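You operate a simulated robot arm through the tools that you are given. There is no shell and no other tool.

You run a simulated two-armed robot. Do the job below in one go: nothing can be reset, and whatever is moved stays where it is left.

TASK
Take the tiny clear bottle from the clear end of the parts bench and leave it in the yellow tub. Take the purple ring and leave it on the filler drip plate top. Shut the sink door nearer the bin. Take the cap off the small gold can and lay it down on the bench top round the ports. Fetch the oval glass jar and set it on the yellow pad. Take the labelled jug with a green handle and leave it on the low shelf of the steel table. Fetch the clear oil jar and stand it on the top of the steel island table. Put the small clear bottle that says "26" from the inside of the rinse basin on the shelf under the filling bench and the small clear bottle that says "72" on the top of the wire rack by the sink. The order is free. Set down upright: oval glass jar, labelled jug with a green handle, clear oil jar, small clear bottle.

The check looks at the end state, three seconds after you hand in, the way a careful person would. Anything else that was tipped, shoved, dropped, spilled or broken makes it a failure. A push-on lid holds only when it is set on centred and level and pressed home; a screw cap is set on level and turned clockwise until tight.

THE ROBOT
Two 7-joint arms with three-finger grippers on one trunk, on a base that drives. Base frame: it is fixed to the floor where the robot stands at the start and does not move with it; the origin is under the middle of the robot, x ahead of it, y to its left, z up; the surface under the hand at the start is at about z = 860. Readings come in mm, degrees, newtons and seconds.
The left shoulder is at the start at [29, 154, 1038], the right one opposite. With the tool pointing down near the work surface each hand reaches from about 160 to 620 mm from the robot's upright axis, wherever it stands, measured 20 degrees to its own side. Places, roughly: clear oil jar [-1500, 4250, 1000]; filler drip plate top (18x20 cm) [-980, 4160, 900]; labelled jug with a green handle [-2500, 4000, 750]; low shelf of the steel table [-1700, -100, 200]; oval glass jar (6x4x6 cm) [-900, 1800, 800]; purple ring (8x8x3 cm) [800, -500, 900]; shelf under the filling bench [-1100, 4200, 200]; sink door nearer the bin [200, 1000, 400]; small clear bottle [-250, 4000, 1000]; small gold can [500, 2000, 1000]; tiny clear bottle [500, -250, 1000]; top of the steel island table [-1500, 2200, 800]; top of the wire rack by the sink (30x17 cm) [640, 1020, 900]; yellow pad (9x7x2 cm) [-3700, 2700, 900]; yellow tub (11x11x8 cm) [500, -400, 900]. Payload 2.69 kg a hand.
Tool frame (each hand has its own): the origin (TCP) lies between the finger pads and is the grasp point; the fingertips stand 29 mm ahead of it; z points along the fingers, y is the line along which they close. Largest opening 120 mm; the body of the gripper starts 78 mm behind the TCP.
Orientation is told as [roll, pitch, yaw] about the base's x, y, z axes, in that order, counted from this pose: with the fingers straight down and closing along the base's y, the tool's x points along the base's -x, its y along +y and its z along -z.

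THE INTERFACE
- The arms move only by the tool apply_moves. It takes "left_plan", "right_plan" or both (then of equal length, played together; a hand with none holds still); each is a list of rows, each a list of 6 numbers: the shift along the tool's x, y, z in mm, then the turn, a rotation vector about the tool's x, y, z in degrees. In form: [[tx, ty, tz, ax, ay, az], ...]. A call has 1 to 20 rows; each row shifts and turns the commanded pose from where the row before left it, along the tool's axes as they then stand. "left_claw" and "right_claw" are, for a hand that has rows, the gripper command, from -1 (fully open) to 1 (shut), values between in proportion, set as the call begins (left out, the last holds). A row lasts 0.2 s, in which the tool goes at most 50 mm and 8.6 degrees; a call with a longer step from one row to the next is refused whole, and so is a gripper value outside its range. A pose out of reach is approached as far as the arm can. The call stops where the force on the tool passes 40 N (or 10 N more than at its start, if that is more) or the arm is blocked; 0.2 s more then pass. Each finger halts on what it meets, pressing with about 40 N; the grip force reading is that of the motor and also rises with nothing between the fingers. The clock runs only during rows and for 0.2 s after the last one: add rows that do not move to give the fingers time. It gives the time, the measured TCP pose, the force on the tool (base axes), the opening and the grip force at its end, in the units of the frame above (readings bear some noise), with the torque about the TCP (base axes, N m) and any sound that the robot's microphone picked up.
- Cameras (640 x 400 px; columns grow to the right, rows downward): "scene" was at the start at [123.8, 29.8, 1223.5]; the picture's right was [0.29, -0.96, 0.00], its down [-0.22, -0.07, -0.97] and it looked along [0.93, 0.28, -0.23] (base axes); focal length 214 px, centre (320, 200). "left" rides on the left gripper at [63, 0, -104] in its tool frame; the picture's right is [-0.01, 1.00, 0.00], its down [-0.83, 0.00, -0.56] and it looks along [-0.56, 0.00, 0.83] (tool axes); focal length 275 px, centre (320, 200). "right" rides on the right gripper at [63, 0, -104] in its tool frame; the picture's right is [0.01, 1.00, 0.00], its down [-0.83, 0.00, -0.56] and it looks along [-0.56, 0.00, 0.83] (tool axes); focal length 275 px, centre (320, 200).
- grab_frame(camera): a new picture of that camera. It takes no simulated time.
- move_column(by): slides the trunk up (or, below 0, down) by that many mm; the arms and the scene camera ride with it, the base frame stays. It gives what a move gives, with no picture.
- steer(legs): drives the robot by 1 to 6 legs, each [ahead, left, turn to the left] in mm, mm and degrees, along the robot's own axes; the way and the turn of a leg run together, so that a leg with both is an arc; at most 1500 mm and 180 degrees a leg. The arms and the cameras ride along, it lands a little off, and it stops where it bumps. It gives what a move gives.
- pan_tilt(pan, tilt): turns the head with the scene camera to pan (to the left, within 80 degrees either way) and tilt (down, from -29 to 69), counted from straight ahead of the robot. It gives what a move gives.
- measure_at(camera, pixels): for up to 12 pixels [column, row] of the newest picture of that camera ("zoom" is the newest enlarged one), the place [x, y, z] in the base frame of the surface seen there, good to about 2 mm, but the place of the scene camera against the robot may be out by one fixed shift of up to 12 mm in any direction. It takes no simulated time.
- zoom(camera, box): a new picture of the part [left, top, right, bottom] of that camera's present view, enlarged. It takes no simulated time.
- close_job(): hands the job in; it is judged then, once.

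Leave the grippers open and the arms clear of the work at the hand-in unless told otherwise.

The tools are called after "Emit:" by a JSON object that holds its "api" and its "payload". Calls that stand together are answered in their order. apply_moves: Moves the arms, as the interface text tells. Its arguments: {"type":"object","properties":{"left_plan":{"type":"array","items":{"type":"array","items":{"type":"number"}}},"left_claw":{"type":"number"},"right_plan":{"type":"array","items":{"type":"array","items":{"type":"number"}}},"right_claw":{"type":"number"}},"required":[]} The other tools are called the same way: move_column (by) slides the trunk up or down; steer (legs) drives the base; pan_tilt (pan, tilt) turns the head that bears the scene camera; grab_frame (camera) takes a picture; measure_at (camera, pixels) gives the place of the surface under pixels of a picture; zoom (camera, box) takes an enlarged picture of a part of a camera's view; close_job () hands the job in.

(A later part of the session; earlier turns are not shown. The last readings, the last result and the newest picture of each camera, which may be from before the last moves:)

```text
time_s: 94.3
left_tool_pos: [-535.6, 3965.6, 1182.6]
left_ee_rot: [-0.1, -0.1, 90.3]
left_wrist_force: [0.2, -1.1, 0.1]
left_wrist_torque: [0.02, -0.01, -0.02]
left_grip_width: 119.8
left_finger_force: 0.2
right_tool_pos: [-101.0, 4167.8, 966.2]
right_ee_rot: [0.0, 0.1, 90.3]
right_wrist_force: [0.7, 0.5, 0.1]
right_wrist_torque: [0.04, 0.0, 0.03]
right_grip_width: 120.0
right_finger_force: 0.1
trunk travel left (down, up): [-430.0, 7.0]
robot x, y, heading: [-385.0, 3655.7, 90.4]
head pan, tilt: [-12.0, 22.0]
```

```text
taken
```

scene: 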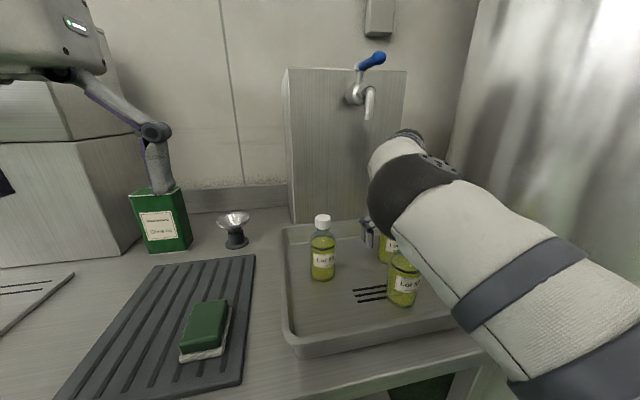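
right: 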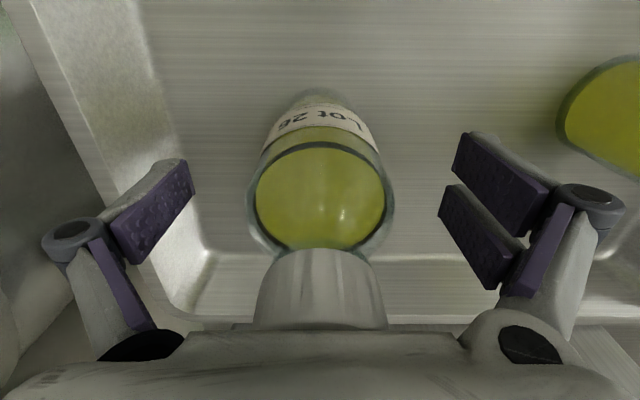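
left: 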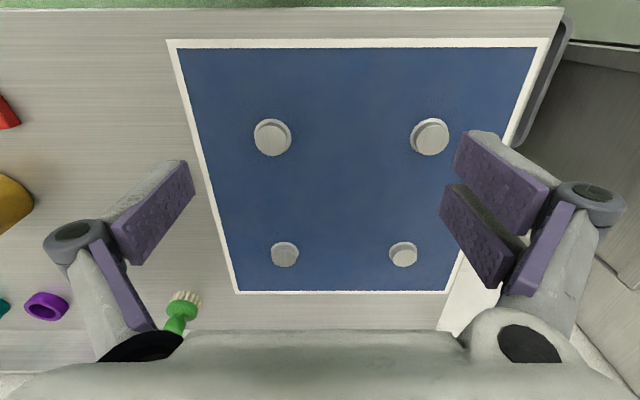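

Bottle still standing, force gone. Raise 6 mm more, then close.

Emit:
{"api": "apply_moves", "payload": {"right_plan": [[0, 0, -6, 0, 0, 0], [0, 0, 0, 0, 0, 0]]}}

Emit:
{"api": "apply_moves", "payload": {"right_plan": [[0, 0, 0, 0, 0, 0], [0, 0, 0, 0, 0, 0], [0, 0, 0, 0, 0, 0]], "right_claw": 1}}

Emit:
{"api": "grab_frame", "payload": {"camera": "right"}}

```text
time_s: 94.9
left_tool_pos: [-534.2, 3966.1, 1184.6]
left_ee_rot: [-0.1, 0.0, 90.3]
left_wrist_force: [0.5, 0.5, 0.3]
left_wrist_torque: [-0.01, 0.02, 0.0]
left_grip_width: 120.2
left_finger_force: 0.1
right_tool_pos: [-101.0, 4167.3, 975.3]
right_ee_rot: [0.0, 0.0, 90.3]
right_wrist_force: [-0.5, 0.8, -0.4]
right_wrist_torque: [-0.02, 0.02, -0.04]
right_grip_width: 120.1
right_finger_force: 0.0
trunk travel left (down, up): [-430.0, 7.0]
robot x, y, heading: [-385.9, 3648.7, 90.3]
head pan, tilt: [-12.0, 22.0]
```

```text
time_s: 95.7
left_tool_pos: [-535.0, 3965.7, 1183.6]
left_ee_rot: [-0.2, -0.1, 90.4]
left_wrist_force: [0.5, -1.1, 0.2]
left_wrist_torque: [0.01, 0.0, 0.0]
left_grip_width: 120.0
left_finger_force: 0.0
right_tool_pos: [-100.1, 4168.0, 974.1]
right_ee_rot: [0.0, -0.1, 90.3]
right_wrist_force: [1.1, 1.3, 4.6]
right_wrist_torque: [-0.02, 0.01, -0.03]
right_grip_width: 58.6
right_finger_force: 40.4
trunk travel left (down, up): [-430.0, 7.0]
robot x, y, heading: [-388.9, 3652.3, 90.3]
head pan, tilt: [-12.0, 22.0]
```

```text
taken
```

right: 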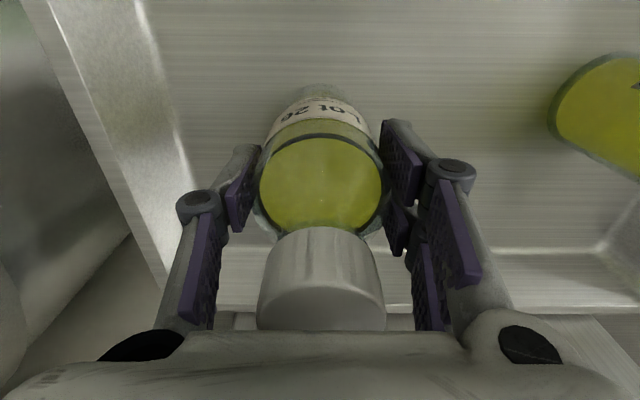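

Gripped (59 mm). Lift 115 mm, shift 40 mm right to pass clear of bottle 57, then back off.

Emit:
{"api": "apply_moves", "payload": {"right_plan": [[0, 0, -30, 0, 0, 0], [0, 0, -45, 0, 0, 0], [0, 0, -42, 0, 0, 0], [0, -40, 0, 0, 0, 0], [0, 0, 0, 0, 0, 0]]}}

Emit:
{"api": "grab_frame", "payload": {"camera": "scene"}}

```text
time_s: 96.9
left_tool_pos: [-534.9, 3965.8, 1182.4]
left_ee_rot: [-0.1, -0.1, 90.3]
left_wrist_force: [0.1, 0.1, 0.2]
left_wrist_torque: [-0.03, 0.0, 0.03]
left_grip_width: 120.0
left_finger_force: 0.1
right_tool_pos: [-62.1, 4160.5, 1093.3]
right_ee_rot: [0.1, 0.1, 90.3]
right_wrist_force: [-0.1, -1.1, -3.9]
right_wrist_torque: [-0.01, -0.01, -0.03]
right_grip_width: 58.5
right_finger_force: 39.7
right hand out of reach, approached as far as the arm can: row 4
trunk travel left (down, up): [-430.0, 7.0]
robot x, y, heading: [-385.7, 3655.4, 90.1]
head pan, tilt: [-12.0, 22.0]
```

```text
taken
```

scene: 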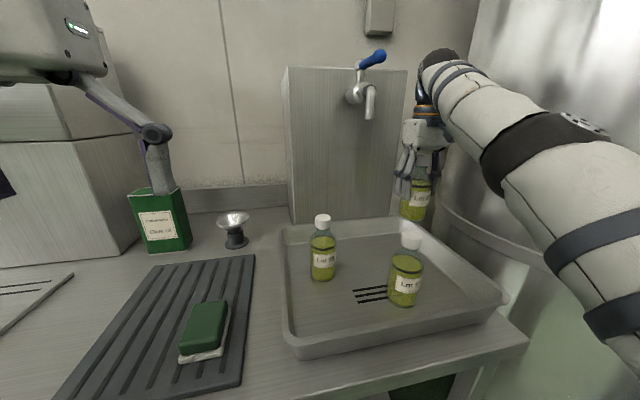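

Bottle 26 is out. Back off 330 mm, slide left, then look at the lower shelf.

Emit:
{"api": "steer", "payload": {"legs": [[-330, 0, 0], [0, 250, 0]]}}

Emit:
{"api": "pan_tilt", "payload": {"pan": -15, "tilt": 40}}

Emit:
{"api": "grab_frame", "payload": {"camera": "scene"}}

```text
time_s: 101.2
left_tool_pos: [-782.0, 3640.6, 1183.1]
left_ee_rot: [-0.1, -0.1, 90.1]
left_wrist_force: [0.6, 0.4, -0.8]
left_wrist_torque: [0.0, 0.01, 0.0]
left_grip_width: 120.1
left_finger_force: 0.1
right_tool_pos: [-309.0, 3833.5, 1093.6]
right_ee_rot: [0.0, 0.0, 90.1]
right_wrist_force: [-0.3, 0.8, -3.7]
right_wrist_torque: [-0.02, -0.01, 0.0]
right_grip_width: 58.5
right_finger_force: 39.9
trunk travel left (down, up): [-430.0, 7.0]
robot x, y, heading: [-633.4, 3331.6, 90.1]
head pan, tilt: [-12.0, 22.0]
```

```text
time_s: 102.0
left_tool_pos: [-782.0, 3640.7, 1183.9]
left_ee_rot: [-0.2, -0.1, 90.2]
left_wrist_force: [0.0, -0.4, 1.0]
left_wrist_torque: [0.0, 0.03, 0.0]
left_grip_width: 119.8
left_finger_force: 0.0
right_tool_pos: [-308.4, 3833.2, 1093.1]
right_ee_rot: [-0.1, 0.1, 90.0]
right_wrist_force: [0.1, 1.2, -4.5]
right_wrist_torque: [-0.04, 0.0, 0.0]
right_grip_width: 58.5
right_finger_force: 40.0
trunk travel left (down, up): [-430.0, 7.0]
robot x, y, heading: [-635.7, 3327.7, 90.1]
head pan, tilt: [-15.0, 40.0]
```

```text
taken
```

scene: 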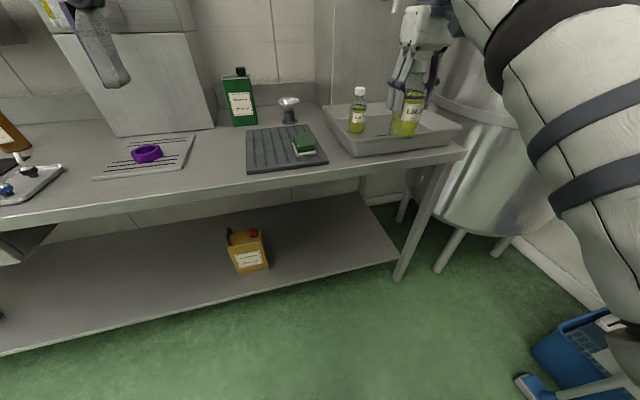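

The low shelf is free right of the yellow can at (247,250). Measuring shelf points.

Emit:
{"api": "measure_at", "payload": {"camera": "scene", "pixels": [[340, 240], [395, 262], [300, 285], [300, 240], [330, 205], [265, 262], [247, 272], [320, 180], [210, 200], [415, 240], [300, 278]]}}

```text
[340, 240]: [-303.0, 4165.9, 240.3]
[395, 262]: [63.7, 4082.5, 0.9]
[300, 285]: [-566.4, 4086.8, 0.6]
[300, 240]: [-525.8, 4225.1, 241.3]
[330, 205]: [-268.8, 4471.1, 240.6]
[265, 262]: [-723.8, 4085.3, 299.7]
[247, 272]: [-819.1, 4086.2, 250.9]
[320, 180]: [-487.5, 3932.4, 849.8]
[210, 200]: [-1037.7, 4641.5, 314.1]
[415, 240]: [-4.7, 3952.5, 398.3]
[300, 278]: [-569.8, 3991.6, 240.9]
```

Shelf top z≈240.5, front edge y≈3985, plenty of space at x≈-320. I'll retract the left hand, back off 100 mm, lower the trunk, then lower the right hand and drive in under the bench.

Emit:
{"api": "apply_moves", "payload": {"left_plan": [[40, 0, 0, 0, 0, 0], [40, 0, 0, 0, 0, 0], [0, 0, 0, 0, 0, 0]]}}

Emit:
{"api": "steer", "payload": {"legs": [[-100, 0, 0]]}}

Emit:
{"api": "move_column", "payload": {"by": -425}}

Emit:
{"api": "grab_frame", "payload": {"camera": "scene"}}

```text
time_s: 102.8
left_tool_pos: [-781.8, 3561.1, 1182.9]
left_ee_rot: [0.0, 0.0, 90.1]
left_wrist_force: [0.4, 0.3, -0.4]
left_wrist_torque: [-0.02, -0.01, -0.02]
left_grip_width: 119.5
left_finger_force: 0.1
right_tool_pos: [-309.3, 3834.1, 1092.6]
right_ee_rot: [-0.1, 0.0, 90.1]
right_wrist_force: [-0.4, -0.1, -3.4]
right_wrist_torque: [-0.02, -0.02, -0.02]
right_grip_width: 58.3
right_finger_force: 40.0
trunk travel left (down, up): [-430.0, 7.0]
robot x, y, heading: [-634.7, 3332.9, 90.0]
head pan, tilt: [-15.0, 40.0]
```

```text
time_s: 103.9
left_tool_pos: [-781.2, 3462.1, 1182.9]
left_ee_rot: [-0.1, -0.1, 90.0]
left_wrist_force: [-0.6, -1.1, -0.1]
left_wrist_torque: [0.05, -0.02, -0.03]
left_grip_width: 119.9
left_finger_force: 0.0
right_tool_pos: [-307.0, 3734.0, 1093.4]
right_ee_rot: [0.0, 0.1, 89.9]
right_wrist_force: [0.3, -0.4, -3.8]
right_wrist_torque: [0.0, 0.01, 0.02]
right_grip_width: 58.4
right_finger_force: 39.7
trunk travel left (down, up): [-430.0, 7.0]
robot x, y, heading: [-635.0, 3230.5, 89.9]
head pan, tilt: [-15.0, 40.0]
```

```text
refused: -425 is not a number from -400 to 400
```

```text
taken
```

scene: 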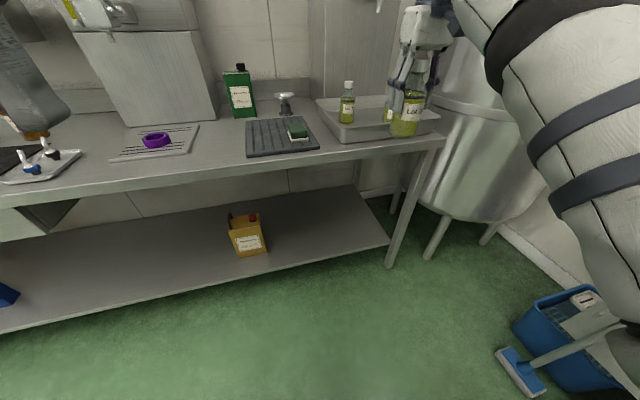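

Emit:
{"api": "move_column", "payload": {"by": -400}}

Emit:
{"api": "apply_moves", "payload": {"right_plan": [[0, 0, 45, 0, 0, 0], [0, 0, 45, 0, 0, 0], [0, 0, 45, 0, 0, 0], [0, 0, 45, 0, 0, 0], [0, 0, 45, 0, 0, 0], [0, 0, 45, 0, 0, 0], [0, 0, 45, 0, 0, 0], [0, 0, 33, 0, 0, 0], [0, 0, 0, 0, 0, 0]]}}

Emit:
{"api": "grab_frame", "payload": {"camera": "scene"}}

Emit:
{"api": "grab_frame", "payload": {"camera": "right"}}

```text
time_s: 107.8
left_tool_pos: [-781.2, 3577.3, 683.5]
left_ee_rot: [0.0, 24.8, 90.1]
left_wrist_force: [-0.3, 0.3, 0.7]
left_wrist_torque: [0.0, -0.03, -0.01]
left_grip_width: 120.1
left_finger_force: 0.0
right_tool_pos: [-307.7, 3734.8, 694.2]
right_ee_rot: [0.0, -0.1, 90.0]
right_wrist_force: [-0.5, 0.5, -3.9]
right_wrist_torque: [-0.05, -0.01, 0.04]
right_grip_width: 58.6
right_finger_force: 39.7
trunk travel left (down, up): [-30.0, 407.0]
robot x, y, heading: [-637.9, 3230.9, 90.0]
head pan, tilt: [-15.0, 40.0]
```

```text
time_s: 109.8
left_tool_pos: [-780.2, 3576.6, 682.8]
left_ee_rot: [0.0, 24.8, 90.0]
left_wrist_force: [0.5, 1.2, -0.4]
left_wrist_torque: [0.0, 0.03, 0.01]
left_grip_width: 120.0
left_finger_force: 0.0
right_tool_pos: [-289.1, 3745.9, 347.6]
right_ee_rot: [0.0, 0.0, 89.9]
right_wrist_force: [-0.2, -0.5, -3.5]
right_wrist_torque: [0.02, 0.01, 0.0]
right_grip_width: 58.4
right_finger_force: 39.9
right hand out of reach, approached as far as the arm can: row 1, 3
trunk travel left (down, up): [-30.0, 407.0]
robot x, y, heading: [-633.1, 3232.9, 89.8]
head pan, tilt: [-15.0, 40.0]
```

```text
taken
```

scene: 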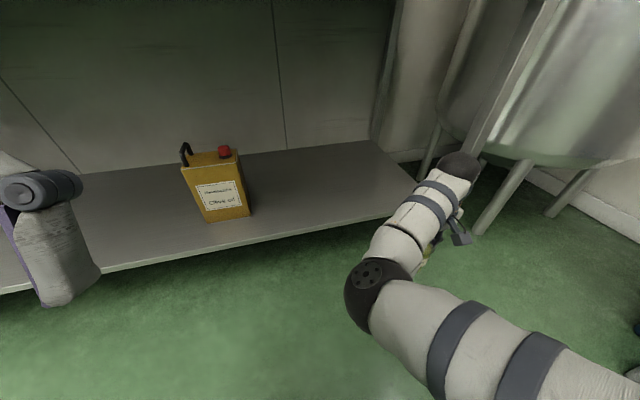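

```text
taken
```

right: 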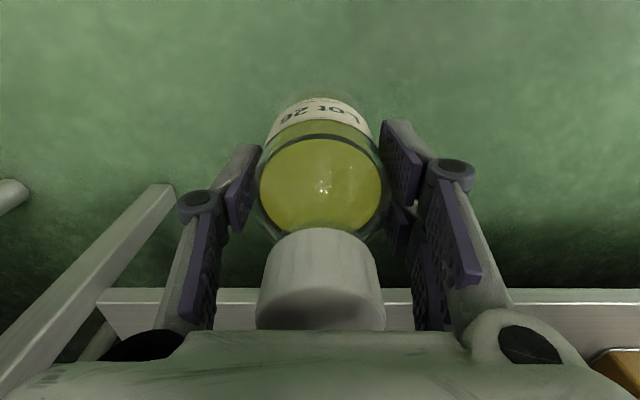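

Right hand is low with the bottle. The left hand got tilted (24.8° pitch) as the trunk came down; I'll straighten and draw it back before driving in.

Emit:
{"api": "apply_moves", "payload": {"left_plan": [[0, 0, 0, 0, -8.3, 0], [0, 0, 0, 0, -8.3, 0], [0, 0, 0, 0, -8.2, 0], [0, 0, 0, 0, 0, 0]]}}

```text
time_s: 110.8
left_tool_pos: [-781.9, 3579.1, 683.7]
left_ee_rot: [0.0, 0.0, 90.0]
left_wrist_force: [-0.3, 0.6, 0.3]
left_wrist_torque: [-0.03, 0.02, -0.04]
left_grip_width: 120.0
left_finger_force: 0.1
right_tool_pos: [-288.4, 3745.7, 347.9]
right_ee_rot: [0.1, 0.0, 90.0]
right_wrist_force: [-0.8, 0.2, -3.6]
right_wrist_torque: [-0.04, -0.01, -0.01]
right_grip_width: 58.7
right_finger_force: 40.1
trunk travel left (down, up): [-30.0, 407.0]
robot x, y, heading: [-637.1, 3234.2, 89.9]
head pan, tilt: [-15.0, 40.0]
```

Emit:
{"api": "apply_moves", "payload": {"left_plan": [[40, 0, 0, 0, 0, 0], [40, 0, 0, 0, 0, 0], [40, 0, 0, 0, 0, 0], [0, 0, 0, 0, 0, 0]]}}

```text
time_s: 111.8
left_tool_pos: [-781.5, 3456.4, 681.7]
left_ee_rot: [0.0, 0.0, 90.0]
left_wrist_force: [1.7, 2.0, 0.3]
left_wrist_torque: [-0.01, 0.02, -0.1]
left_grip_width: 119.9
left_finger_force: 0.0
right_tool_pos: [-288.4, 3746.5, 348.9]
right_ee_rot: [0.0, 0.0, 89.9]
right_wrist_force: [-0.3, 0.8, -3.5]
right_wrist_torque: [-0.03, -0.01, -0.02]
right_grip_width: 58.3
right_finger_force: 39.6
trunk travel left (down, up): [-30.0, 407.0]
robot x, y, heading: [-633.5, 3233.3, 89.7]
head pan, tilt: [-15.0, 40.0]
```

Left hand is clear. Check the right elbow's height against the bench edge before driving in.

Emit:
{"api": "grab_frame", "payload": {"camera": "scene"}}

Emit:
{"api": "measure_at", "payload": {"camera": "scene", "pixels": [[365, 265], [440, 295], [440, 190], [455, 165], [405, 220], [320, 235], [400, 213]]}}

```text
taken
```

scene: 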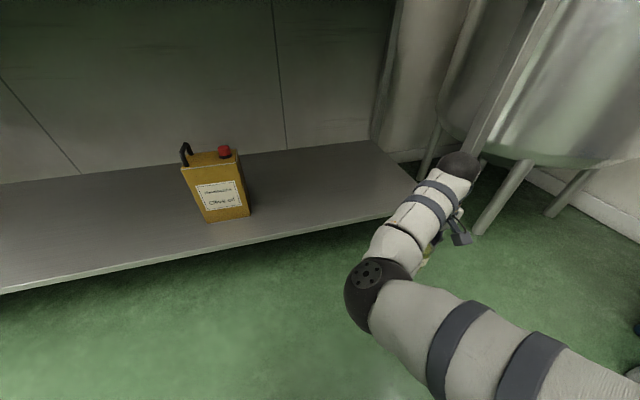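

```text
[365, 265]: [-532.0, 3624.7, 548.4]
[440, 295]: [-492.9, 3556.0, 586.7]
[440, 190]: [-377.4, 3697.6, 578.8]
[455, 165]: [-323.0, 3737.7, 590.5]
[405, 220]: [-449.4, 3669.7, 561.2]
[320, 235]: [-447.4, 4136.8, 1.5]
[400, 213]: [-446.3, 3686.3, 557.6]
```

Arm is all below z≈650, well under the bench top. Driving in 325 mm.

Emit:
{"api": "steer", "payload": {"legs": [[325, 0, 0]]}}

Emit:
{"api": "grab_frame", "payload": {"camera": "scene"}}

Emit:
{"api": "grab_frame", "payload": {"camera": "right"}}

```text
time_s: 114.0
left_tool_pos: [-781.9, 3789.0, 681.6]
left_ee_rot: [0.0, 0.0, 90.0]
left_wrist_force: [0.2, -0.1, 0.2]
left_wrist_torque: [0.03, -0.02, -0.01]
left_grip_width: 120.2
left_finger_force: 0.1
right_tool_pos: [-286.7, 4078.2, 347.5]
right_ee_rot: [0.0, 0.0, 89.9]
right_wrist_force: [0.8, 0.4, -3.0]
right_wrist_torque: [-0.01, 0.0, 0.0]
right_grip_width: 58.3
right_finger_force: 39.5
trunk travel left (down, up): [-30.0, 407.0]
robot x, y, heading: [-637.4, 3563.1, 90.1]
head pan, tilt: [-15.0, 40.0]
```

```text
taken
```

scene: 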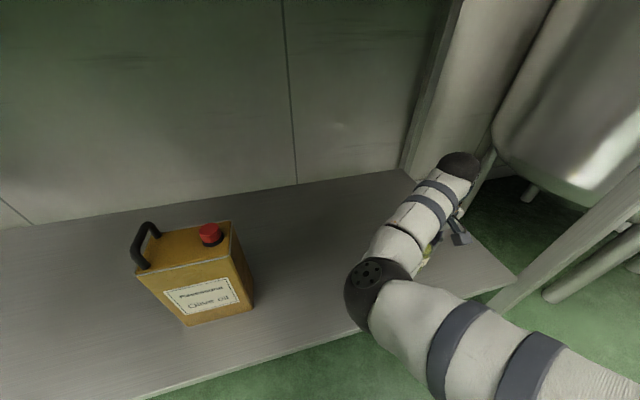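

```text
taken
```

right: 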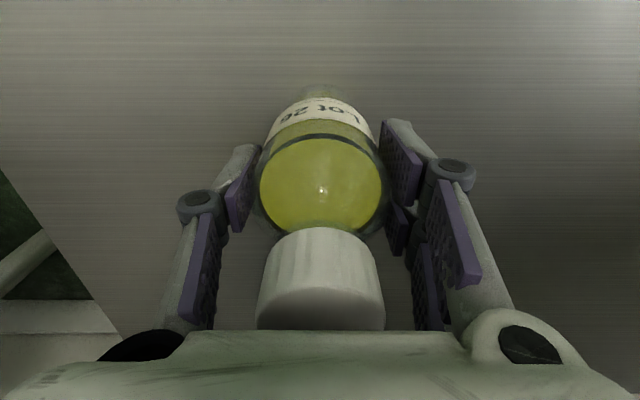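

Over the shelf. Measure the shelf height here with the hand camera.

Emit:
{"api": "measure_at", "payload": {"camera": "right", "pixels": [[320, 40], [200, 60], [500, 60], [550, 250], [100, 130]]}}

```text
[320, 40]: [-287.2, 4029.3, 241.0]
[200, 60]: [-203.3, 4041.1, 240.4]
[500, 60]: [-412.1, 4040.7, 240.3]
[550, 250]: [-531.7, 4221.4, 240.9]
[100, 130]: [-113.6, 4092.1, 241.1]
```

Shelf at z=240.6; the bottle bottom is ~80 mm below the TCP, so contact comes at TCP ≈ 321. Lowering gradually.

Emit:
{"api": "apply_moves", "payload": {"right_plan": [[0, 0, 15, 0, 0, 0], [0, 0, 7, 0, 0, 0], [0, 0, 3, 0, 0, 0], [0, 0, 0, 0, 0, 0]]}}

```text
time_s: 115.0
left_tool_pos: [-780.8, 3789.9, 682.1]
left_ee_rot: [0.0, 0.0, 89.9]
left_wrist_force: [0.0, -0.3, 0.2]
left_wrist_torque: [0.02, 0.0, -0.02]
left_grip_width: 120.0
left_finger_force: 0.0
right_tool_pos: [-287.1, 4076.9, 323.0]
right_ee_rot: [0.1, 0.1, 90.0]
right_wrist_force: [0.2, -0.2, -3.5]
right_wrist_torque: [-0.01, 0.02, 0.02]
right_grip_width: 58.3
right_finger_force: 40.4
trunk travel left (down, up): [-30.0, 407.0]
robot x, y, heading: [-631.8, 3563.6, 89.8]
head pan, tilt: [-15.0, 40.0]
```

Emit:
{"api": "apply_moves", "payload": {"right_plan": [[0, 0, 2, 0, 0, 0], [0, 0, 0, 0, 0, 0]]}}

```text
time_s: 115.6
left_tool_pos: [-781.5, 3789.2, 683.2]
left_ee_rot: [-0.1, -0.1, 89.9]
left_wrist_force: [-0.6, 0.1, 0.3]
left_wrist_torque: [0.01, 0.01, 0.03]
left_grip_width: 120.0
left_finger_force: 0.0
right_tool_pos: [-288.1, 4077.3, 323.8]
right_ee_rot: [0.0, -0.1, 89.8]
right_wrist_force: [-0.3, -3.7, 12.4]
right_wrist_torque: [-0.19, 0.01, -0.03]
right_grip_width: 58.5
right_finger_force: 39.7
trunk travel left (down, up): [-30.0, 407.0]
robot x, y, heading: [-634.1, 3563.1, 89.5]
head pan, tilt: [-15.0, 40.0]
```

Contact (12 N). Open to ~90 mm, then rise and check.

Emit:
{"api": "apply_moves", "payload": {"right_plan": [[0, 0, 0, 0, 0, 0], [0, 0, 0, 0, 0, 0]], "right_claw": -0.6}}

Emit:
{"api": "apply_moves", "payload": {"right_plan": [[0, 0, -20, 0, 0, 0], [0, 0, -45, 0, 0, 0], [0, 0, -45, 0, 0, 0], [0, 0, 0, 0, 0, 0]]}}

Emit:
{"api": "grab_frame", "payload": {"camera": "right"}}

Emit:
{"api": "grab_frame", "payload": {"camera": "scene"}}

```text
time_s: 116.2
left_tool_pos: [-780.5, 3788.8, 681.4]
left_ee_rot: [0.1, -0.1, 89.9]
left_wrist_force: [1.2, 1.1, 0.9]
left_wrist_torque: [-0.02, -0.01, 0.0]
left_grip_width: 120.1
left_finger_force: 0.0
right_tool_pos: [-287.9, 4076.9, 321.6]
right_ee_rot: [0.2, -0.1, 89.9]
right_wrist_force: [0.5, -0.7, -0.7]
right_wrist_torque: [0.02, -0.04, 0.02]
right_grip_width: 95.9
right_finger_force: 0.2
trunk travel left (down, up): [-30.0, 407.0]
robot x, y, heading: [-635.0, 3565.4, 90.1]
head pan, tilt: [-15.0, 40.0]
```

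```text
time_s: 117.2
left_tool_pos: [-780.3, 3789.3, 681.8]
left_ee_rot: [-0.1, -0.1, 89.9]
left_wrist_force: [0.6, -0.3, -0.4]
left_wrist_torque: [-0.03, 0.01, 0.04]
left_grip_width: 120.3
left_finger_force: 0.0
right_tool_pos: [-284.4, 4077.5, 431.9]
right_ee_rot: [0.2, 0.0, 90.0]
right_wrist_force: [0.3, 1.1, -0.2]
right_wrist_torque: [0.04, 0.0, 0.01]
right_grip_width: 96.0
right_finger_force: 0.1
trunk travel left (down, up): [-30.0, 407.0]
robot x, y, heading: [-635.6, 3565.2, 89.8]
head pan, tilt: [-15.0, 40.0]
```

```text
taken
```

right: 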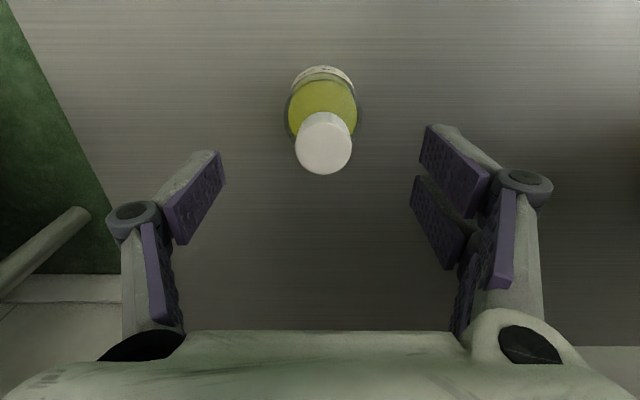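

```text
taken
```

scene: 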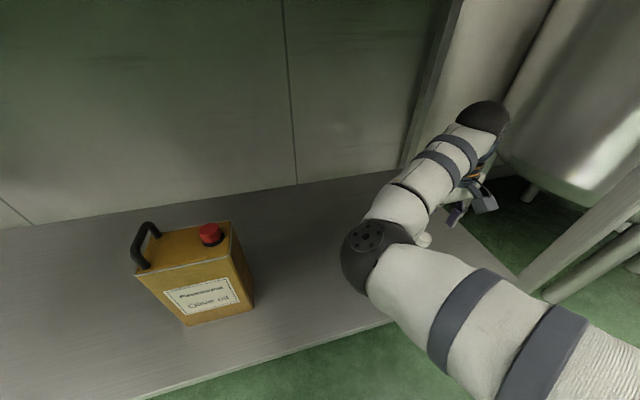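

Bottle 26 stands on the shelf. Back out 400 mm and raise the trunk.

Emit:
{"api": "steer", "payload": {"legs": [[-400, 0, 0]]}}

Emit:
{"api": "move_column", "payload": {"by": 400}}

Emit:
{"api": "apply_moves", "payload": {"right_plan": [[0, 0, -45, 0, 0, 0], [0, 0, -45, 0, 0, 0], [0, 0, -45, 0, 0, 0], [0, 0, -45, 0, 0, 0], [0, 0, -45, 0, 0, 0], [0, 0, -45, 0, 0, 0], [0, 0, 0, 0, 0, 0]], "right_claw": -1}}

Emit:
{"api": "grab_frame", "payload": {"camera": "scene"}}

```text
time_s: 119.6
left_tool_pos: [-782.7, 3393.3, 681.4]
left_ee_rot: [0.0, 0.0, 89.9]
left_wrist_force: [0.0, -0.4, 0.5]
left_wrist_torque: [-0.06, 0.0, 0.0]
left_grip_width: 119.9
left_finger_force: 0.0
right_tool_pos: [-287.1, 3680.8, 432.1]
right_ee_rot: [0.2, 0.0, 89.8]
right_wrist_force: [1.6, -0.1, -0.3]
right_wrist_torque: [-0.02, 0.01, 0.0]
right_grip_width: 96.1
right_finger_force: 0.1
trunk travel left (down, up): [-30.0, 407.0]
robot x, y, heading: [-635.6, 3162.7, 89.9]
head pan, tilt: [-15.0, 40.0]
```

```text
time_s: 123.5
left_tool_pos: [-782.2, 3392.7, 1082.7]
left_ee_rot: [0.0, 0.0, 89.9]
left_wrist_force: [0.5, 0.4, -0.4]
left_wrist_torque: [0.0, -0.01, 0.04]
left_grip_width: 120.1
left_finger_force: 0.1
right_tool_pos: [-287.1, 3680.2, 831.4]
right_ee_rot: [0.0, 0.0, 89.9]
right_wrist_force: [0.5, 0.5, -0.8]
right_wrist_torque: [0.01, 0.01, -0.01]
right_grip_width: 96.1
right_finger_force: 0.1
trunk travel left (down, up): [-430.0, 7.0]
robot x, y, heading: [-638.6, 3164.8, 89.8]
head pan, tilt: [-15.0, 40.0]
```

```text
time_s: 125.1
left_tool_pos: [-782.5, 3392.5, 1082.7]
left_ee_rot: [0.0, 0.1, 89.9]
left_wrist_force: [-0.3, 0.4, -0.5]
left_wrist_torque: [0.02, -0.02, -0.01]
left_grip_width: 119.9
left_finger_force: 0.0
right_tool_pos: [-284.8, 3667.1, 1087.0]
right_ee_rot: [0.2, 0.0, 89.9]
right_wrist_force: [0.6, 0.5, -0.1]
right_wrist_torque: [0.03, -0.01, 0.02]
right_grip_width: 119.8
right_finger_force: 0.1
right hand out of reach, approached as far as the arm can: row 6
trunk travel left (down, up): [-430.0, 7.0]
robot x, y, heading: [-632.2, 3163.6, 89.9]
head pan, tilt: [-15.0, 40.0]
```

```text
taken
```

scene: 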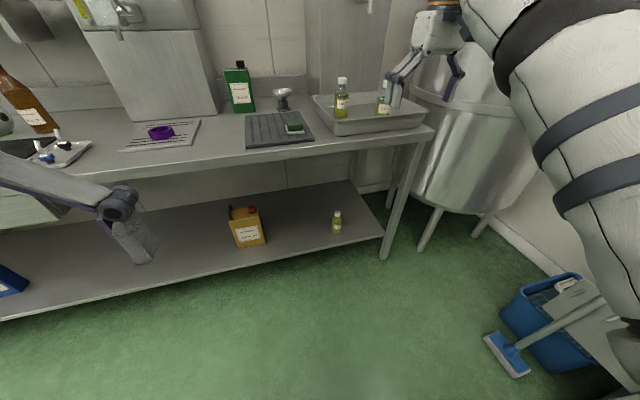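

Bottle 26 is standing on the shelf at (337,222). Now bottle 72 at about (-271,4149). Shift the hand inward, then drive right and ahead.

Emit:
{"api": "apply_moves", "payload": {"right_plan": [[0, 35, 0, 0, 0, 0], [0, 35, 0, 0, 0, 0], [0, 35, -10, 0, 0, 0], [0, 0, 0, 0, 0, 0]]}}

Emit:
{"api": "steer", "payload": {"legs": [[0, -120, 0], [400, 0, 0]]}}

Emit:
{"api": "grab_frame", "payload": {"camera": "right"}}

```text
time_s: 126.1
left_tool_pos: [-782.7, 3392.7, 1082.8]
left_ee_rot: [0.0, -0.1, 89.9]
left_wrist_force: [0.0, 0.1, 0.3]
left_wrist_torque: [0.03, 0.01, 0.0]
left_grip_width: 120.1
left_finger_force: 0.0
right_tool_pos: [-387.0, 3667.7, 1096.7]
right_ee_rot: [0.2, 0.0, 89.9]
right_wrist_force: [-0.1, 0.4, 0.1]
right_wrist_torque: [0.02, 0.0, 0.0]
right_grip_width: 120.1
right_finger_force: 0.0
trunk travel left (down, up): [-430.0, 7.0]
robot x, y, heading: [-634.3, 3164.7, 89.7]
head pan, tilt: [-15.0, 40.0]
```

```text
time_s: 129.8
left_tool_pos: [-663.3, 3792.6, 1082.8]
left_ee_rot: [0.0, -0.1, 90.2]
left_wrist_force: [0.7, 0.3, 0.0]
left_wrist_torque: [-0.03, 0.0, -0.01]
left_grip_width: 120.1
left_finger_force: 0.1
right_tool_pos: [-268.8, 4070.4, 1096.0]
right_ee_rot: [0.1, 0.1, 90.1]
right_wrist_force: [-0.7, 1.6, 0.4]
right_wrist_torque: [0.01, -0.01, 0.0]
right_grip_width: 120.1
right_finger_force: 0.1
trunk travel left (down, up): [-430.0, 7.0]
robot x, y, heading: [-518.7, 3566.6, 90.1]
head pan, tilt: [-15.0, 40.0]
```

```text
taken
```

right: 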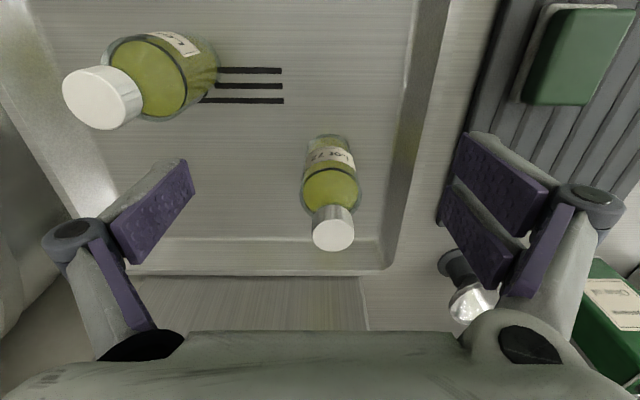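

Emit:
{"api": "zoom", "payload": {"camera": "right", "box": [280, 120, 400, 260]}}

Emit:
{"api": "measure_at", "payload": {"camera": "right", "pixels": [[332, 232], [332, 247], [332, 220], [315, 232], [350, 232], [310, 190], [350, 190], [400, 215]]}}

```text
2.86 times, centred on (340, 190) of right
```

zoom: 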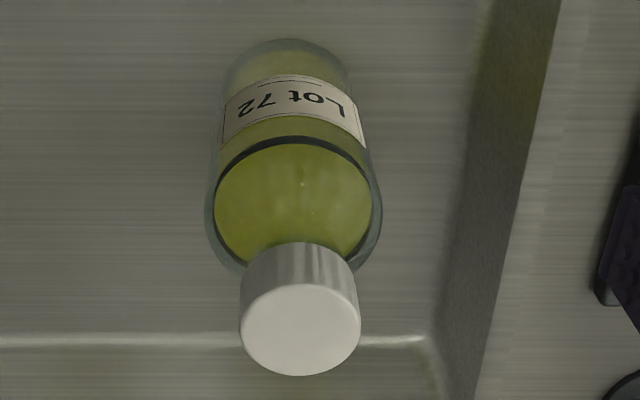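

```text
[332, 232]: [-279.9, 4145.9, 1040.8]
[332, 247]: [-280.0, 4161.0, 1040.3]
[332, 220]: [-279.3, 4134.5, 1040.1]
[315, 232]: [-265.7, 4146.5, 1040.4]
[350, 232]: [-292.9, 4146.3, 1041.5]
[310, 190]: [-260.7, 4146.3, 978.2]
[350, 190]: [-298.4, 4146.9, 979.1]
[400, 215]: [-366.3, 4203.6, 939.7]
```

"Lot 72", centre (-279.5,4147.5). Narrow the opening a bit (basin rim is close), drive 77 mm ahead, align and descend to z≈974.

Emit:
{"api": "steer", "payload": {"legs": [[77, 0, 0]]}}

Emit:
{"api": "apply_moves", "payload": {"right_plan": [[0, 10.5, 0, 0, 0, 0], [0, 0, 0, 0, 0, 0]], "right_claw": -0.6}}

Emit:
{"api": "grab_frame", "payload": {"camera": "right"}}

```text
time_s: 130.8
left_tool_pos: [-663.1, 3870.2, 1083.4]
left_ee_rot: [0.0, -0.1, 90.2]
left_wrist_force: [0.9, -0.3, 0.2]
left_wrist_torque: [-0.01, -0.01, 0.02]
left_grip_width: 120.0
left_finger_force: 0.0
right_tool_pos: [-269.8, 4147.0, 1097.7]
right_ee_rot: [0.0, -0.1, 90.2]
right_wrist_force: [-0.8, -0.2, -0.5]
right_wrist_torque: [-0.01, 0.0, 0.01]
right_grip_width: 120.1
right_finger_force: 0.1
trunk travel left (down, up): [-430.0, 7.0]
robot x, y, heading: [-516.6, 3645.1, 90.2]
head pan, tilt: [-15.0, 40.0]
```

```text
time_s: 131.4
left_tool_pos: [-662.4, 3869.8, 1082.6]
left_ee_rot: [0.0, 0.0, 90.3]
left_wrist_force: [0.3, -0.7, 0.0]
left_wrist_torque: [0.0, 0.04, -0.02]
left_grip_width: 120.1
left_finger_force: 0.0
right_tool_pos: [-279.2, 4147.5, 1096.4]
right_ee_rot: [0.1, 0.0, 90.2]
right_wrist_force: [0.5, 0.3, -0.2]
right_wrist_torque: [-0.02, 0.02, -0.03]
right_grip_width: 95.8
right_finger_force: 0.0
trunk travel left (down, up): [-430.0, 7.0]
robot x, y, heading: [-512.7, 3641.0, 90.1]
head pan, tilt: [-15.0, 40.0]
```

```text
taken
```

right: 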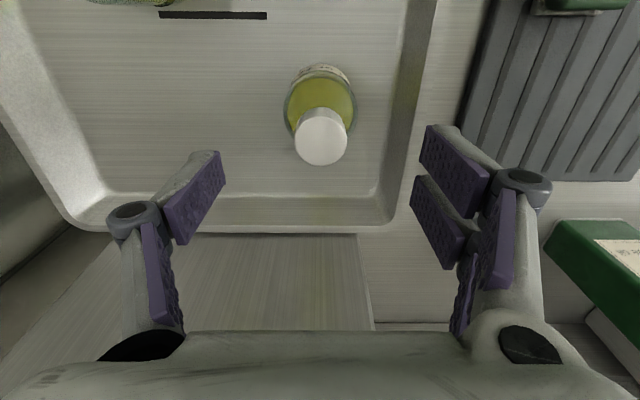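

Right over the cap. Descend 120 mm to z≈976.

Emit:
{"api": "apply_moves", "payload": {"right_plan": [[0, 0, 40, 0, 0, 0], [0, 0, 40, 0, 0, 0], [0, 0, 30, 0, 0, 0], [0, 0, 11, 0, 0, 0], [0, 0, 0, 0, 0, 0]]}}

Emit:
{"api": "grab_frame", "payload": {"camera": "right"}}

```text
time_s: 132.6
left_tool_pos: [-662.4, 3869.0, 1083.3]
left_ee_rot: [0.0, -0.1, 90.3]
left_wrist_force: [0.0, 0.7, -0.6]
left_wrist_torque: [0.03, 0.01, 0.01]
left_grip_width: 120.0
left_finger_force: 0.1
right_tool_pos: [-279.7, 4147.1, 976.2]
right_ee_rot: [0.0, 0.0, 90.2]
right_wrist_force: [-0.2, -0.2, 0.7]
right_wrist_torque: [0.01, 0.01, 0.0]
right_grip_width: 95.9
right_finger_force: 0.0
trunk travel left (down, up): [-430.0, 7.0]
robot x, y, heading: [-514.1, 3645.6, 90.2]
head pan, tilt: [-15.0, 40.0]
```

```text
taken
```

right: 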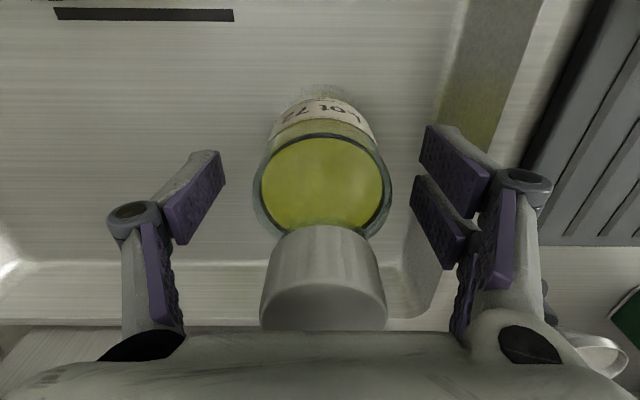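

Centred. Close and lift.

Emit:
{"api": "apply_moves", "payload": {"right_plan": [[0, 0, 0, 0, 0, 0], [0, 0, 0, 0, 0, 0], [0, 0, 0, 0, 0, 0]], "right_claw": 1}}

Emit:
{"api": "apply_moves", "payload": {"right_plan": [[0, 0, -30, 0, 0, 0], [0, 0, -45, 0, 0, 0], [0, 0, -42, 0, 0, 0], [0, 0, 0, 0, 0, 0]]}}

Emit:
{"api": "grab_frame", "payload": {"camera": "right"}}

Emit:
{"api": "grab_frame", "payload": {"camera": "scene"}}

```text
time_s: 133.4
left_tool_pos: [-663.0, 3869.8, 1082.0]
left_ee_rot: [0.0, -0.2, 90.2]
left_wrist_force: [0.7, 0.1, 0.5]
left_wrist_torque: [0.02, 0.03, -0.02]
left_grip_width: 120.1
left_finger_force: 0.0
right_tool_pos: [-278.7, 4146.8, 977.1]
right_ee_rot: [0.0, -0.2, 90.2]
right_wrist_force: [0.5, 0.3, 0.6]
right_wrist_torque: [0.02, -0.04, -0.01]
right_grip_width: 58.4
right_finger_force: 39.7
trunk travel left (down, up): [-430.0, 7.0]
robot x, y, heading: [-516.2, 3644.8, 90.1]
head pan, tilt: [-15.0, 40.0]
```

```text
time_s: 134.4
left_tool_pos: [-662.2, 3870.2, 1081.8]
left_ee_rot: [0.0, 0.0, 90.2]
left_wrist_force: [0.2, -0.2, -0.2]
left_wrist_torque: [-0.01, 0.0, 0.02]
left_grip_width: 119.9
left_finger_force: 0.0
right_tool_pos: [-281.8, 4147.0, 1095.0]
right_ee_rot: [0.0, 0.0, 90.2]
right_wrist_force: [0.7, -0.3, -3.6]
right_wrist_torque: [-0.04, 0.04, 0.02]
right_grip_width: 58.4
right_finger_force: 40.1
trunk travel left (down, up): [-430.0, 7.0]
robot x, y, heading: [-518.1, 3643.7, 90.0]
head pan, tilt: [-15.0, 40.0]
```

```text
taken
```

right: 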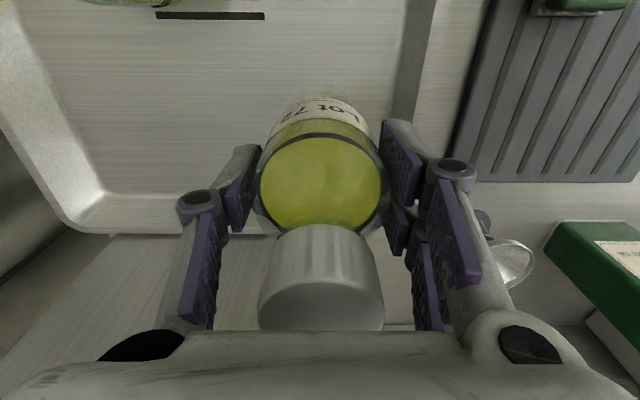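

```text
taken
```

scene: 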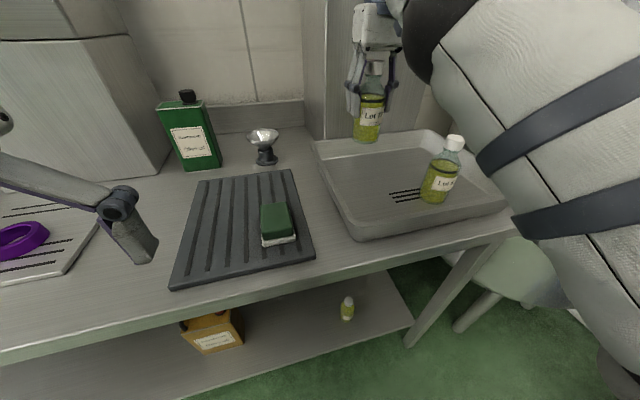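

Bottle 72 is held. Back off, draw the right hand in a bit, and slide left to the oil jar for the left hand.

Emit:
{"api": "steer", "payload": {"legs": [[-260, 0, 0], [0, 890, 0]]}}

Emit:
{"api": "apply_moves", "payload": {"right_plan": [[40, 0, 0, 0, 0, 0], [40, 0, 0, 0, 0, 0], [40, 0, 0, 0, 0, 0], [0, 0, 0, 0, 0, 0]], "left_plan": [[-40, 12, -15, 0, 0, 0], [-40, 12, -15, 0, 0, 0], [-40, 12, -15, 0, 0, 0], [0, 0, 0, 0, 0, 0]]}}

Emit:
{"api": "pan_tilt", "payload": {"pan": 15, "tilt": 25}}

Emit:
{"api": "grab_frame", "payload": {"camera": "scene"}}

Emit:
{"api": "grab_frame", "payload": {"camera": "left"}}

```text
time_s: 143.1
left_tool_pos: [-1560.0, 3605.2, 1082.6]
left_ee_rot: [0.0, -0.1, 90.4]
left_wrist_force: [-0.2, 0.2, 0.2]
left_wrist_torque: [-0.02, -0.03, 0.01]
left_grip_width: 119.8
left_finger_force: 0.0
right_tool_pos: [-1180.3, 3882.8, 1094.3]
right_ee_rot: [0.1, 0.0, 90.3]
right_wrist_force: [0.1, -0.7, -4.0]
right_wrist_torque: [0.01, 0.0, 0.0]
right_grip_width: 58.5
right_finger_force: 39.9
trunk travel left (down, up): [-430.0, 7.0]
robot x, y, heading: [-1410.6, 3380.3, 90.4]
head pan, tilt: [-15.0, 40.0]
```

```text
time_s: 144.1
left_tool_pos: [-1595.9, 3725.2, 1124.9]
left_ee_rot: [0.0, 0.0, 90.3]
left_wrist_force: [-0.1, -0.8, 0.2]
left_wrist_torque: [-0.03, 0.01, 0.01]
left_grip_width: 120.4
left_finger_force: 0.0
right_tool_pos: [-1179.3, 3762.8, 1089.2]
right_ee_rot: [0.5, 0.7, 90.2]
right_wrist_force: [0.2, 0.5, -4.1]
right_wrist_torque: [-0.02, 0.01, -0.03]
right_grip_width: 58.3
right_finger_force: 39.8
trunk travel left (down, up): [-430.0, 7.0]
robot x, y, heading: [-1413.3, 3380.1, 90.4]
head pan, tilt: [-15.0, 40.0]
```

```text
time_s: 145.1
left_tool_pos: [-1594.6, 3724.5, 1128.0]
left_ee_rot: [0.0, -0.2, 90.4]
left_wrist_force: [-0.2, 0.0, -0.1]
left_wrist_torque: [-0.01, 0.02, 0.0]
left_grip_width: 120.1
left_finger_force: 0.1
right_tool_pos: [-1180.5, 3761.0, 1092.0]
right_ee_rot: [0.2, 0.4, 90.2]
right_wrist_force: [-0.3, -0.1, -3.3]
right_wrist_torque: [0.0, -0.04, 0.0]
right_grip_width: 58.6
right_finger_force: 39.7
trunk travel left (down, up): [-430.0, 7.0]
robot x, y, heading: [-1410.6, 3378.6, 90.4]
head pan, tilt: [15.0, 25.0]
```

```text
taken
```

scene: 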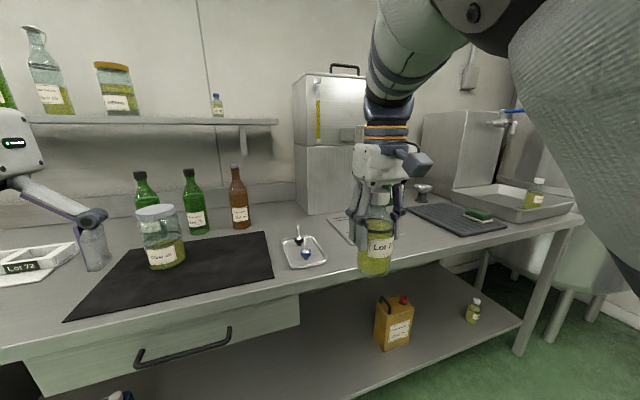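

```text
taken
```

left: 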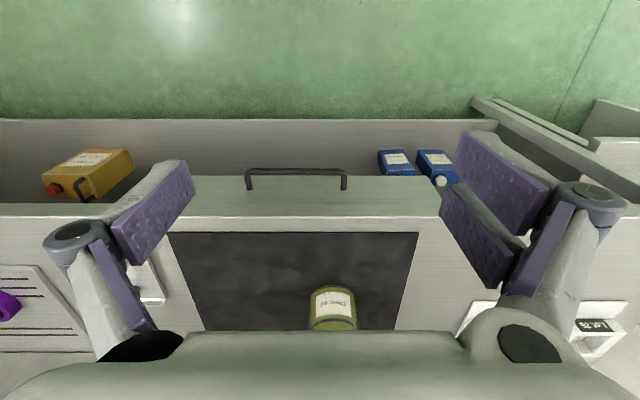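

The head pan is again limited by the right elbow, but I can see the jar at (160,237). Zoom on its label and compare with the one on the wall shelf.

Emit:
{"api": "zoom", "payload": {"camera": "scene", "box": [0, 20, 260, 290]}}

Emit:
{"api": "measure_at", "payload": {"camera": "scene", "pixels": [[157, 212], [160, 237], [163, 262], [140, 225], [183, 225], [197, 210], [147, 190], [240, 200], [120, 290], [157, 207]]}}

```text
1.48 times, centred on (130, 155) of scene
```

zoom: 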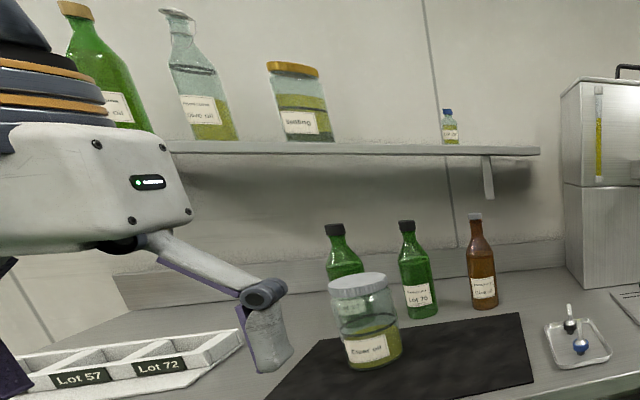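

```text
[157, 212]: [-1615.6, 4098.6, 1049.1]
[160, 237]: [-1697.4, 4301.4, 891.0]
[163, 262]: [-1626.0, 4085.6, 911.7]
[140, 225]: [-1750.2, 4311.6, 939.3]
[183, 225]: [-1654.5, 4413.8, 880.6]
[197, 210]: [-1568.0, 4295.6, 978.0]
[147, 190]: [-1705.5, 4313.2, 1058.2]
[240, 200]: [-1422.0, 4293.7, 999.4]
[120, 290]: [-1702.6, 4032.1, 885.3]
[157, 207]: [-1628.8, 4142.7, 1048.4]
```

It's the "Clear oil" jar (the shelf one says "Settling"). Lid top at z≈1049. Extend the left arm and drive ahead for a closer left-hand view.

Emit:
{"api": "apply_moves", "payload": {"left_plan": [[-40, 0, -5, 0, 0, 0], [-40, 0, -5, 0, 0, 0], [-40, 0, -5, 0, 0, 0], [0, 0, 0, 0, 0, 0]]}}

Emit:
{"api": "steer", "payload": {"legs": [[150, 0, 0]]}}

Emit:
{"api": "grab_frame", "payload": {"camera": "left"}}

```text
time_s: 146.1
left_tool_pos: [-1597.3, 3842.5, 1145.6]
left_ee_rot: [0.0, -0.1, 90.3]
left_wrist_force: [0.3, -0.3, 0.0]
left_wrist_torque: [0.05, 0.01, 0.02]
left_grip_width: 119.9
left_finger_force: 0.0
right_tool_pos: [-1181.8, 3760.7, 1091.5]
right_ee_rot: [0.1, 0.3, 90.3]
right_wrist_force: [-0.9, -1.0, -4.0]
right_wrist_torque: [-0.03, -0.02, 0.02]
right_grip_width: 58.5
right_finger_force: 39.8
trunk travel left (down, up): [-430.0, 7.0]
robot x, y, heading: [-1415.2, 3381.2, 90.4]
head pan, tilt: [15.0, 25.0]
```

```text
time_s: 147.4
left_tool_pos: [-1596.9, 3990.2, 1144.1]
left_ee_rot: [0.0, -0.1, 90.3]
left_wrist_force: [0.4, -0.1, 0.1]
left_wrist_torque: [0.01, -0.02, -0.01]
left_grip_width: 120.2
left_finger_force: 0.1
right_tool_pos: [-1181.3, 3907.9, 1091.2]
right_ee_rot: [0.1, 0.5, 90.3]
right_wrist_force: [-0.6, -0.3, -4.7]
right_wrist_torque: [-0.03, -0.01, -0.01]
right_grip_width: 58.7
right_finger_force: 40.0
trunk travel left (down, up): [-430.0, 7.0]
robot x, y, heading: [-1414.1, 3529.9, 90.3]
head pan, tilt: [15.0, 25.0]
```

```text
taken
```

left: 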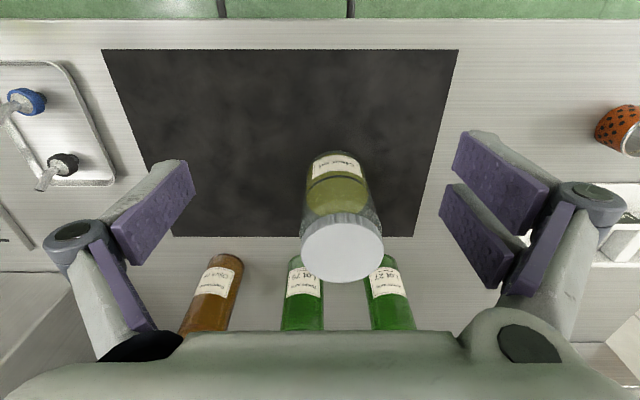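

Emit:
{"api": "measure_at", "payload": {"camera": "left", "pixels": [[340, 250], [303, 245], [381, 245], [341, 222], [341, 278], [340, 195], [310, 190], [366, 190], [300, 100], [390, 270], [300, 260], [425, 150]]}}

```text
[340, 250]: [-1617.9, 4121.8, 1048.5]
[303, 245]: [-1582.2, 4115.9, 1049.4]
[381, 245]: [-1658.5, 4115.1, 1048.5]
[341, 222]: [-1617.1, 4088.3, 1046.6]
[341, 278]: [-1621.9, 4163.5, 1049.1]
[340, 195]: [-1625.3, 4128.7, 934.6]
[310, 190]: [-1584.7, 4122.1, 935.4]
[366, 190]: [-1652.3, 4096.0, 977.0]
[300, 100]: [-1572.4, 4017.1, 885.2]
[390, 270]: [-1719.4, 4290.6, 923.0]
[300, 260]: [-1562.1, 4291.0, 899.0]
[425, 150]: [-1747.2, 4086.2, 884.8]
```

Lid centre (-1620,4124), 77 mm across, top z 1049. Drive ahead 100 mm, then align by arm, staying above.

Emit:
{"api": "steer", "payload": {"legs": [[100, 0, 0]]}}

Emit:
{"api": "apply_moves", "payload": {"left_plan": [[-33, 23, 0, 0, 0, 0], [0, 0, 0, 0, 0, 0]]}}

Emit:
{"api": "grab_frame", "payload": {"camera": "left"}}

```text
time_s: 148.6
left_tool_pos: [-1597.1, 4087.5, 1144.9]
left_ee_rot: [0.0, 0.0, 90.2]
left_wrist_force: [-0.2, 0.6, -0.6]
left_wrist_torque: [-0.05, 0.01, 0.0]
left_grip_width: 119.9
left_finger_force: 0.1
right_tool_pos: [-1181.2, 4007.3, 1087.2]
right_ee_rot: [0.2, 0.8, 90.1]
right_wrist_force: [-0.4, 0.1, -4.6]
right_wrist_torque: [-0.04, 0.02, 0.03]
right_grip_width: 58.4
right_finger_force: 40.4
trunk travel left (down, up): [-430.0, 7.0]
robot x, y, heading: [-1412.3, 3624.0, 90.3]
head pan, tilt: [15.0, 25.0]
```

```text
time_s: 149.2
left_tool_pos: [-1616.1, 4109.7, 1144.2]
left_ee_rot: [0.0, -0.3, 90.2]
left_wrist_force: [-0.4, 0.8, -0.3]
left_wrist_torque: [0.03, -0.01, 0.02]
left_grip_width: 120.1
left_finger_force: 0.1
left hand out of reach, approached as far as the arm can: row 1
right_tool_pos: [-1182.2, 4005.6, 1084.5]
right_ee_rot: [0.4, 1.2, 90.1]
right_wrist_force: [0.2, -0.2, -3.8]
right_wrist_torque: [0.02, -0.02, 0.0]
right_grip_width: 58.4
right_finger_force: 39.5
trunk travel left (down, up): [-430.0, 7.0]
robot x, y, heading: [-1409.5, 3624.4, 90.2]
head pan, tilt: [15.0, 25.0]
```

```text
taken
```

left: 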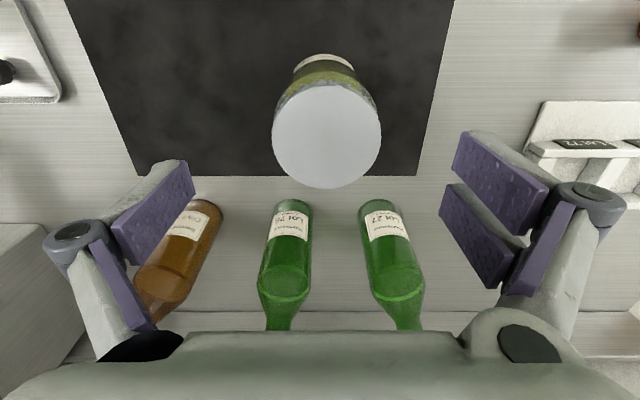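

The head is leaning on the right elbow (right hand drifting slightly). Turn the head back right, and re-measure the lid.

Emit:
{"api": "pan_tilt", "payload": {"pan": -20, "tilt": 25}}

Emit:
{"api": "grab_frame", "payload": {"camera": "left"}}

Emit:
{"api": "measure_at", "payload": {"camera": "left", "pixels": [[327, 137], [274, 137], [379, 137], [327, 88], [327, 186], [280, 210], [385, 210]]}}

```text
time_s: 150.2
left_tool_pos: [-1615.5, 4111.7, 1143.9]
left_ee_rot: [0.0, -0.2, 90.2]
left_wrist_force: [-0.4, 0.0, -0.8]
left_wrist_torque: [0.0, -0.01, -0.01]
left_grip_width: 120.0
left_finger_force: 0.1
right_tool_pos: [-1181.6, 4007.6, 1088.7]
right_ee_rot: [0.3, 0.7, 90.1]
right_wrist_force: [1.0, -0.8, -3.8]
right_wrist_torque: [-0.04, 0.0, 0.02]
right_grip_width: 58.4
right_finger_force: 40.0
trunk travel left (down, up): [-430.0, 7.0]
robot x, y, heading: [-1414.2, 3623.9, 90.2]
head pan, tilt: [-20.0, 25.0]
```

```text
taken
```

left: 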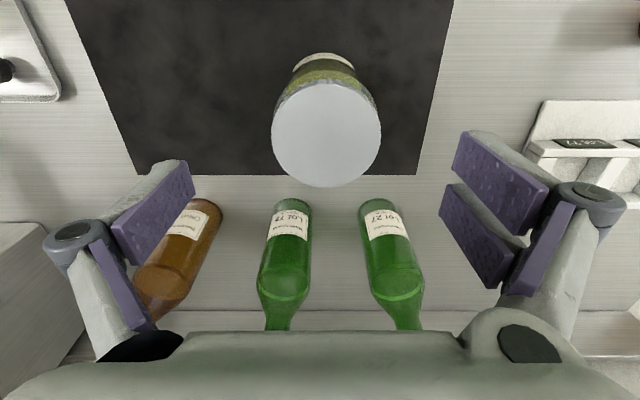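

```text
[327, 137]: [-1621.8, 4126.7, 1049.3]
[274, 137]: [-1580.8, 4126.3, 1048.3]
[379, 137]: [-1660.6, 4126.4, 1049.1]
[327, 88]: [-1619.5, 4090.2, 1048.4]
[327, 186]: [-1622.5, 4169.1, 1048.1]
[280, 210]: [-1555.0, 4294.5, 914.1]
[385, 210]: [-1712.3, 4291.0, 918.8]
```

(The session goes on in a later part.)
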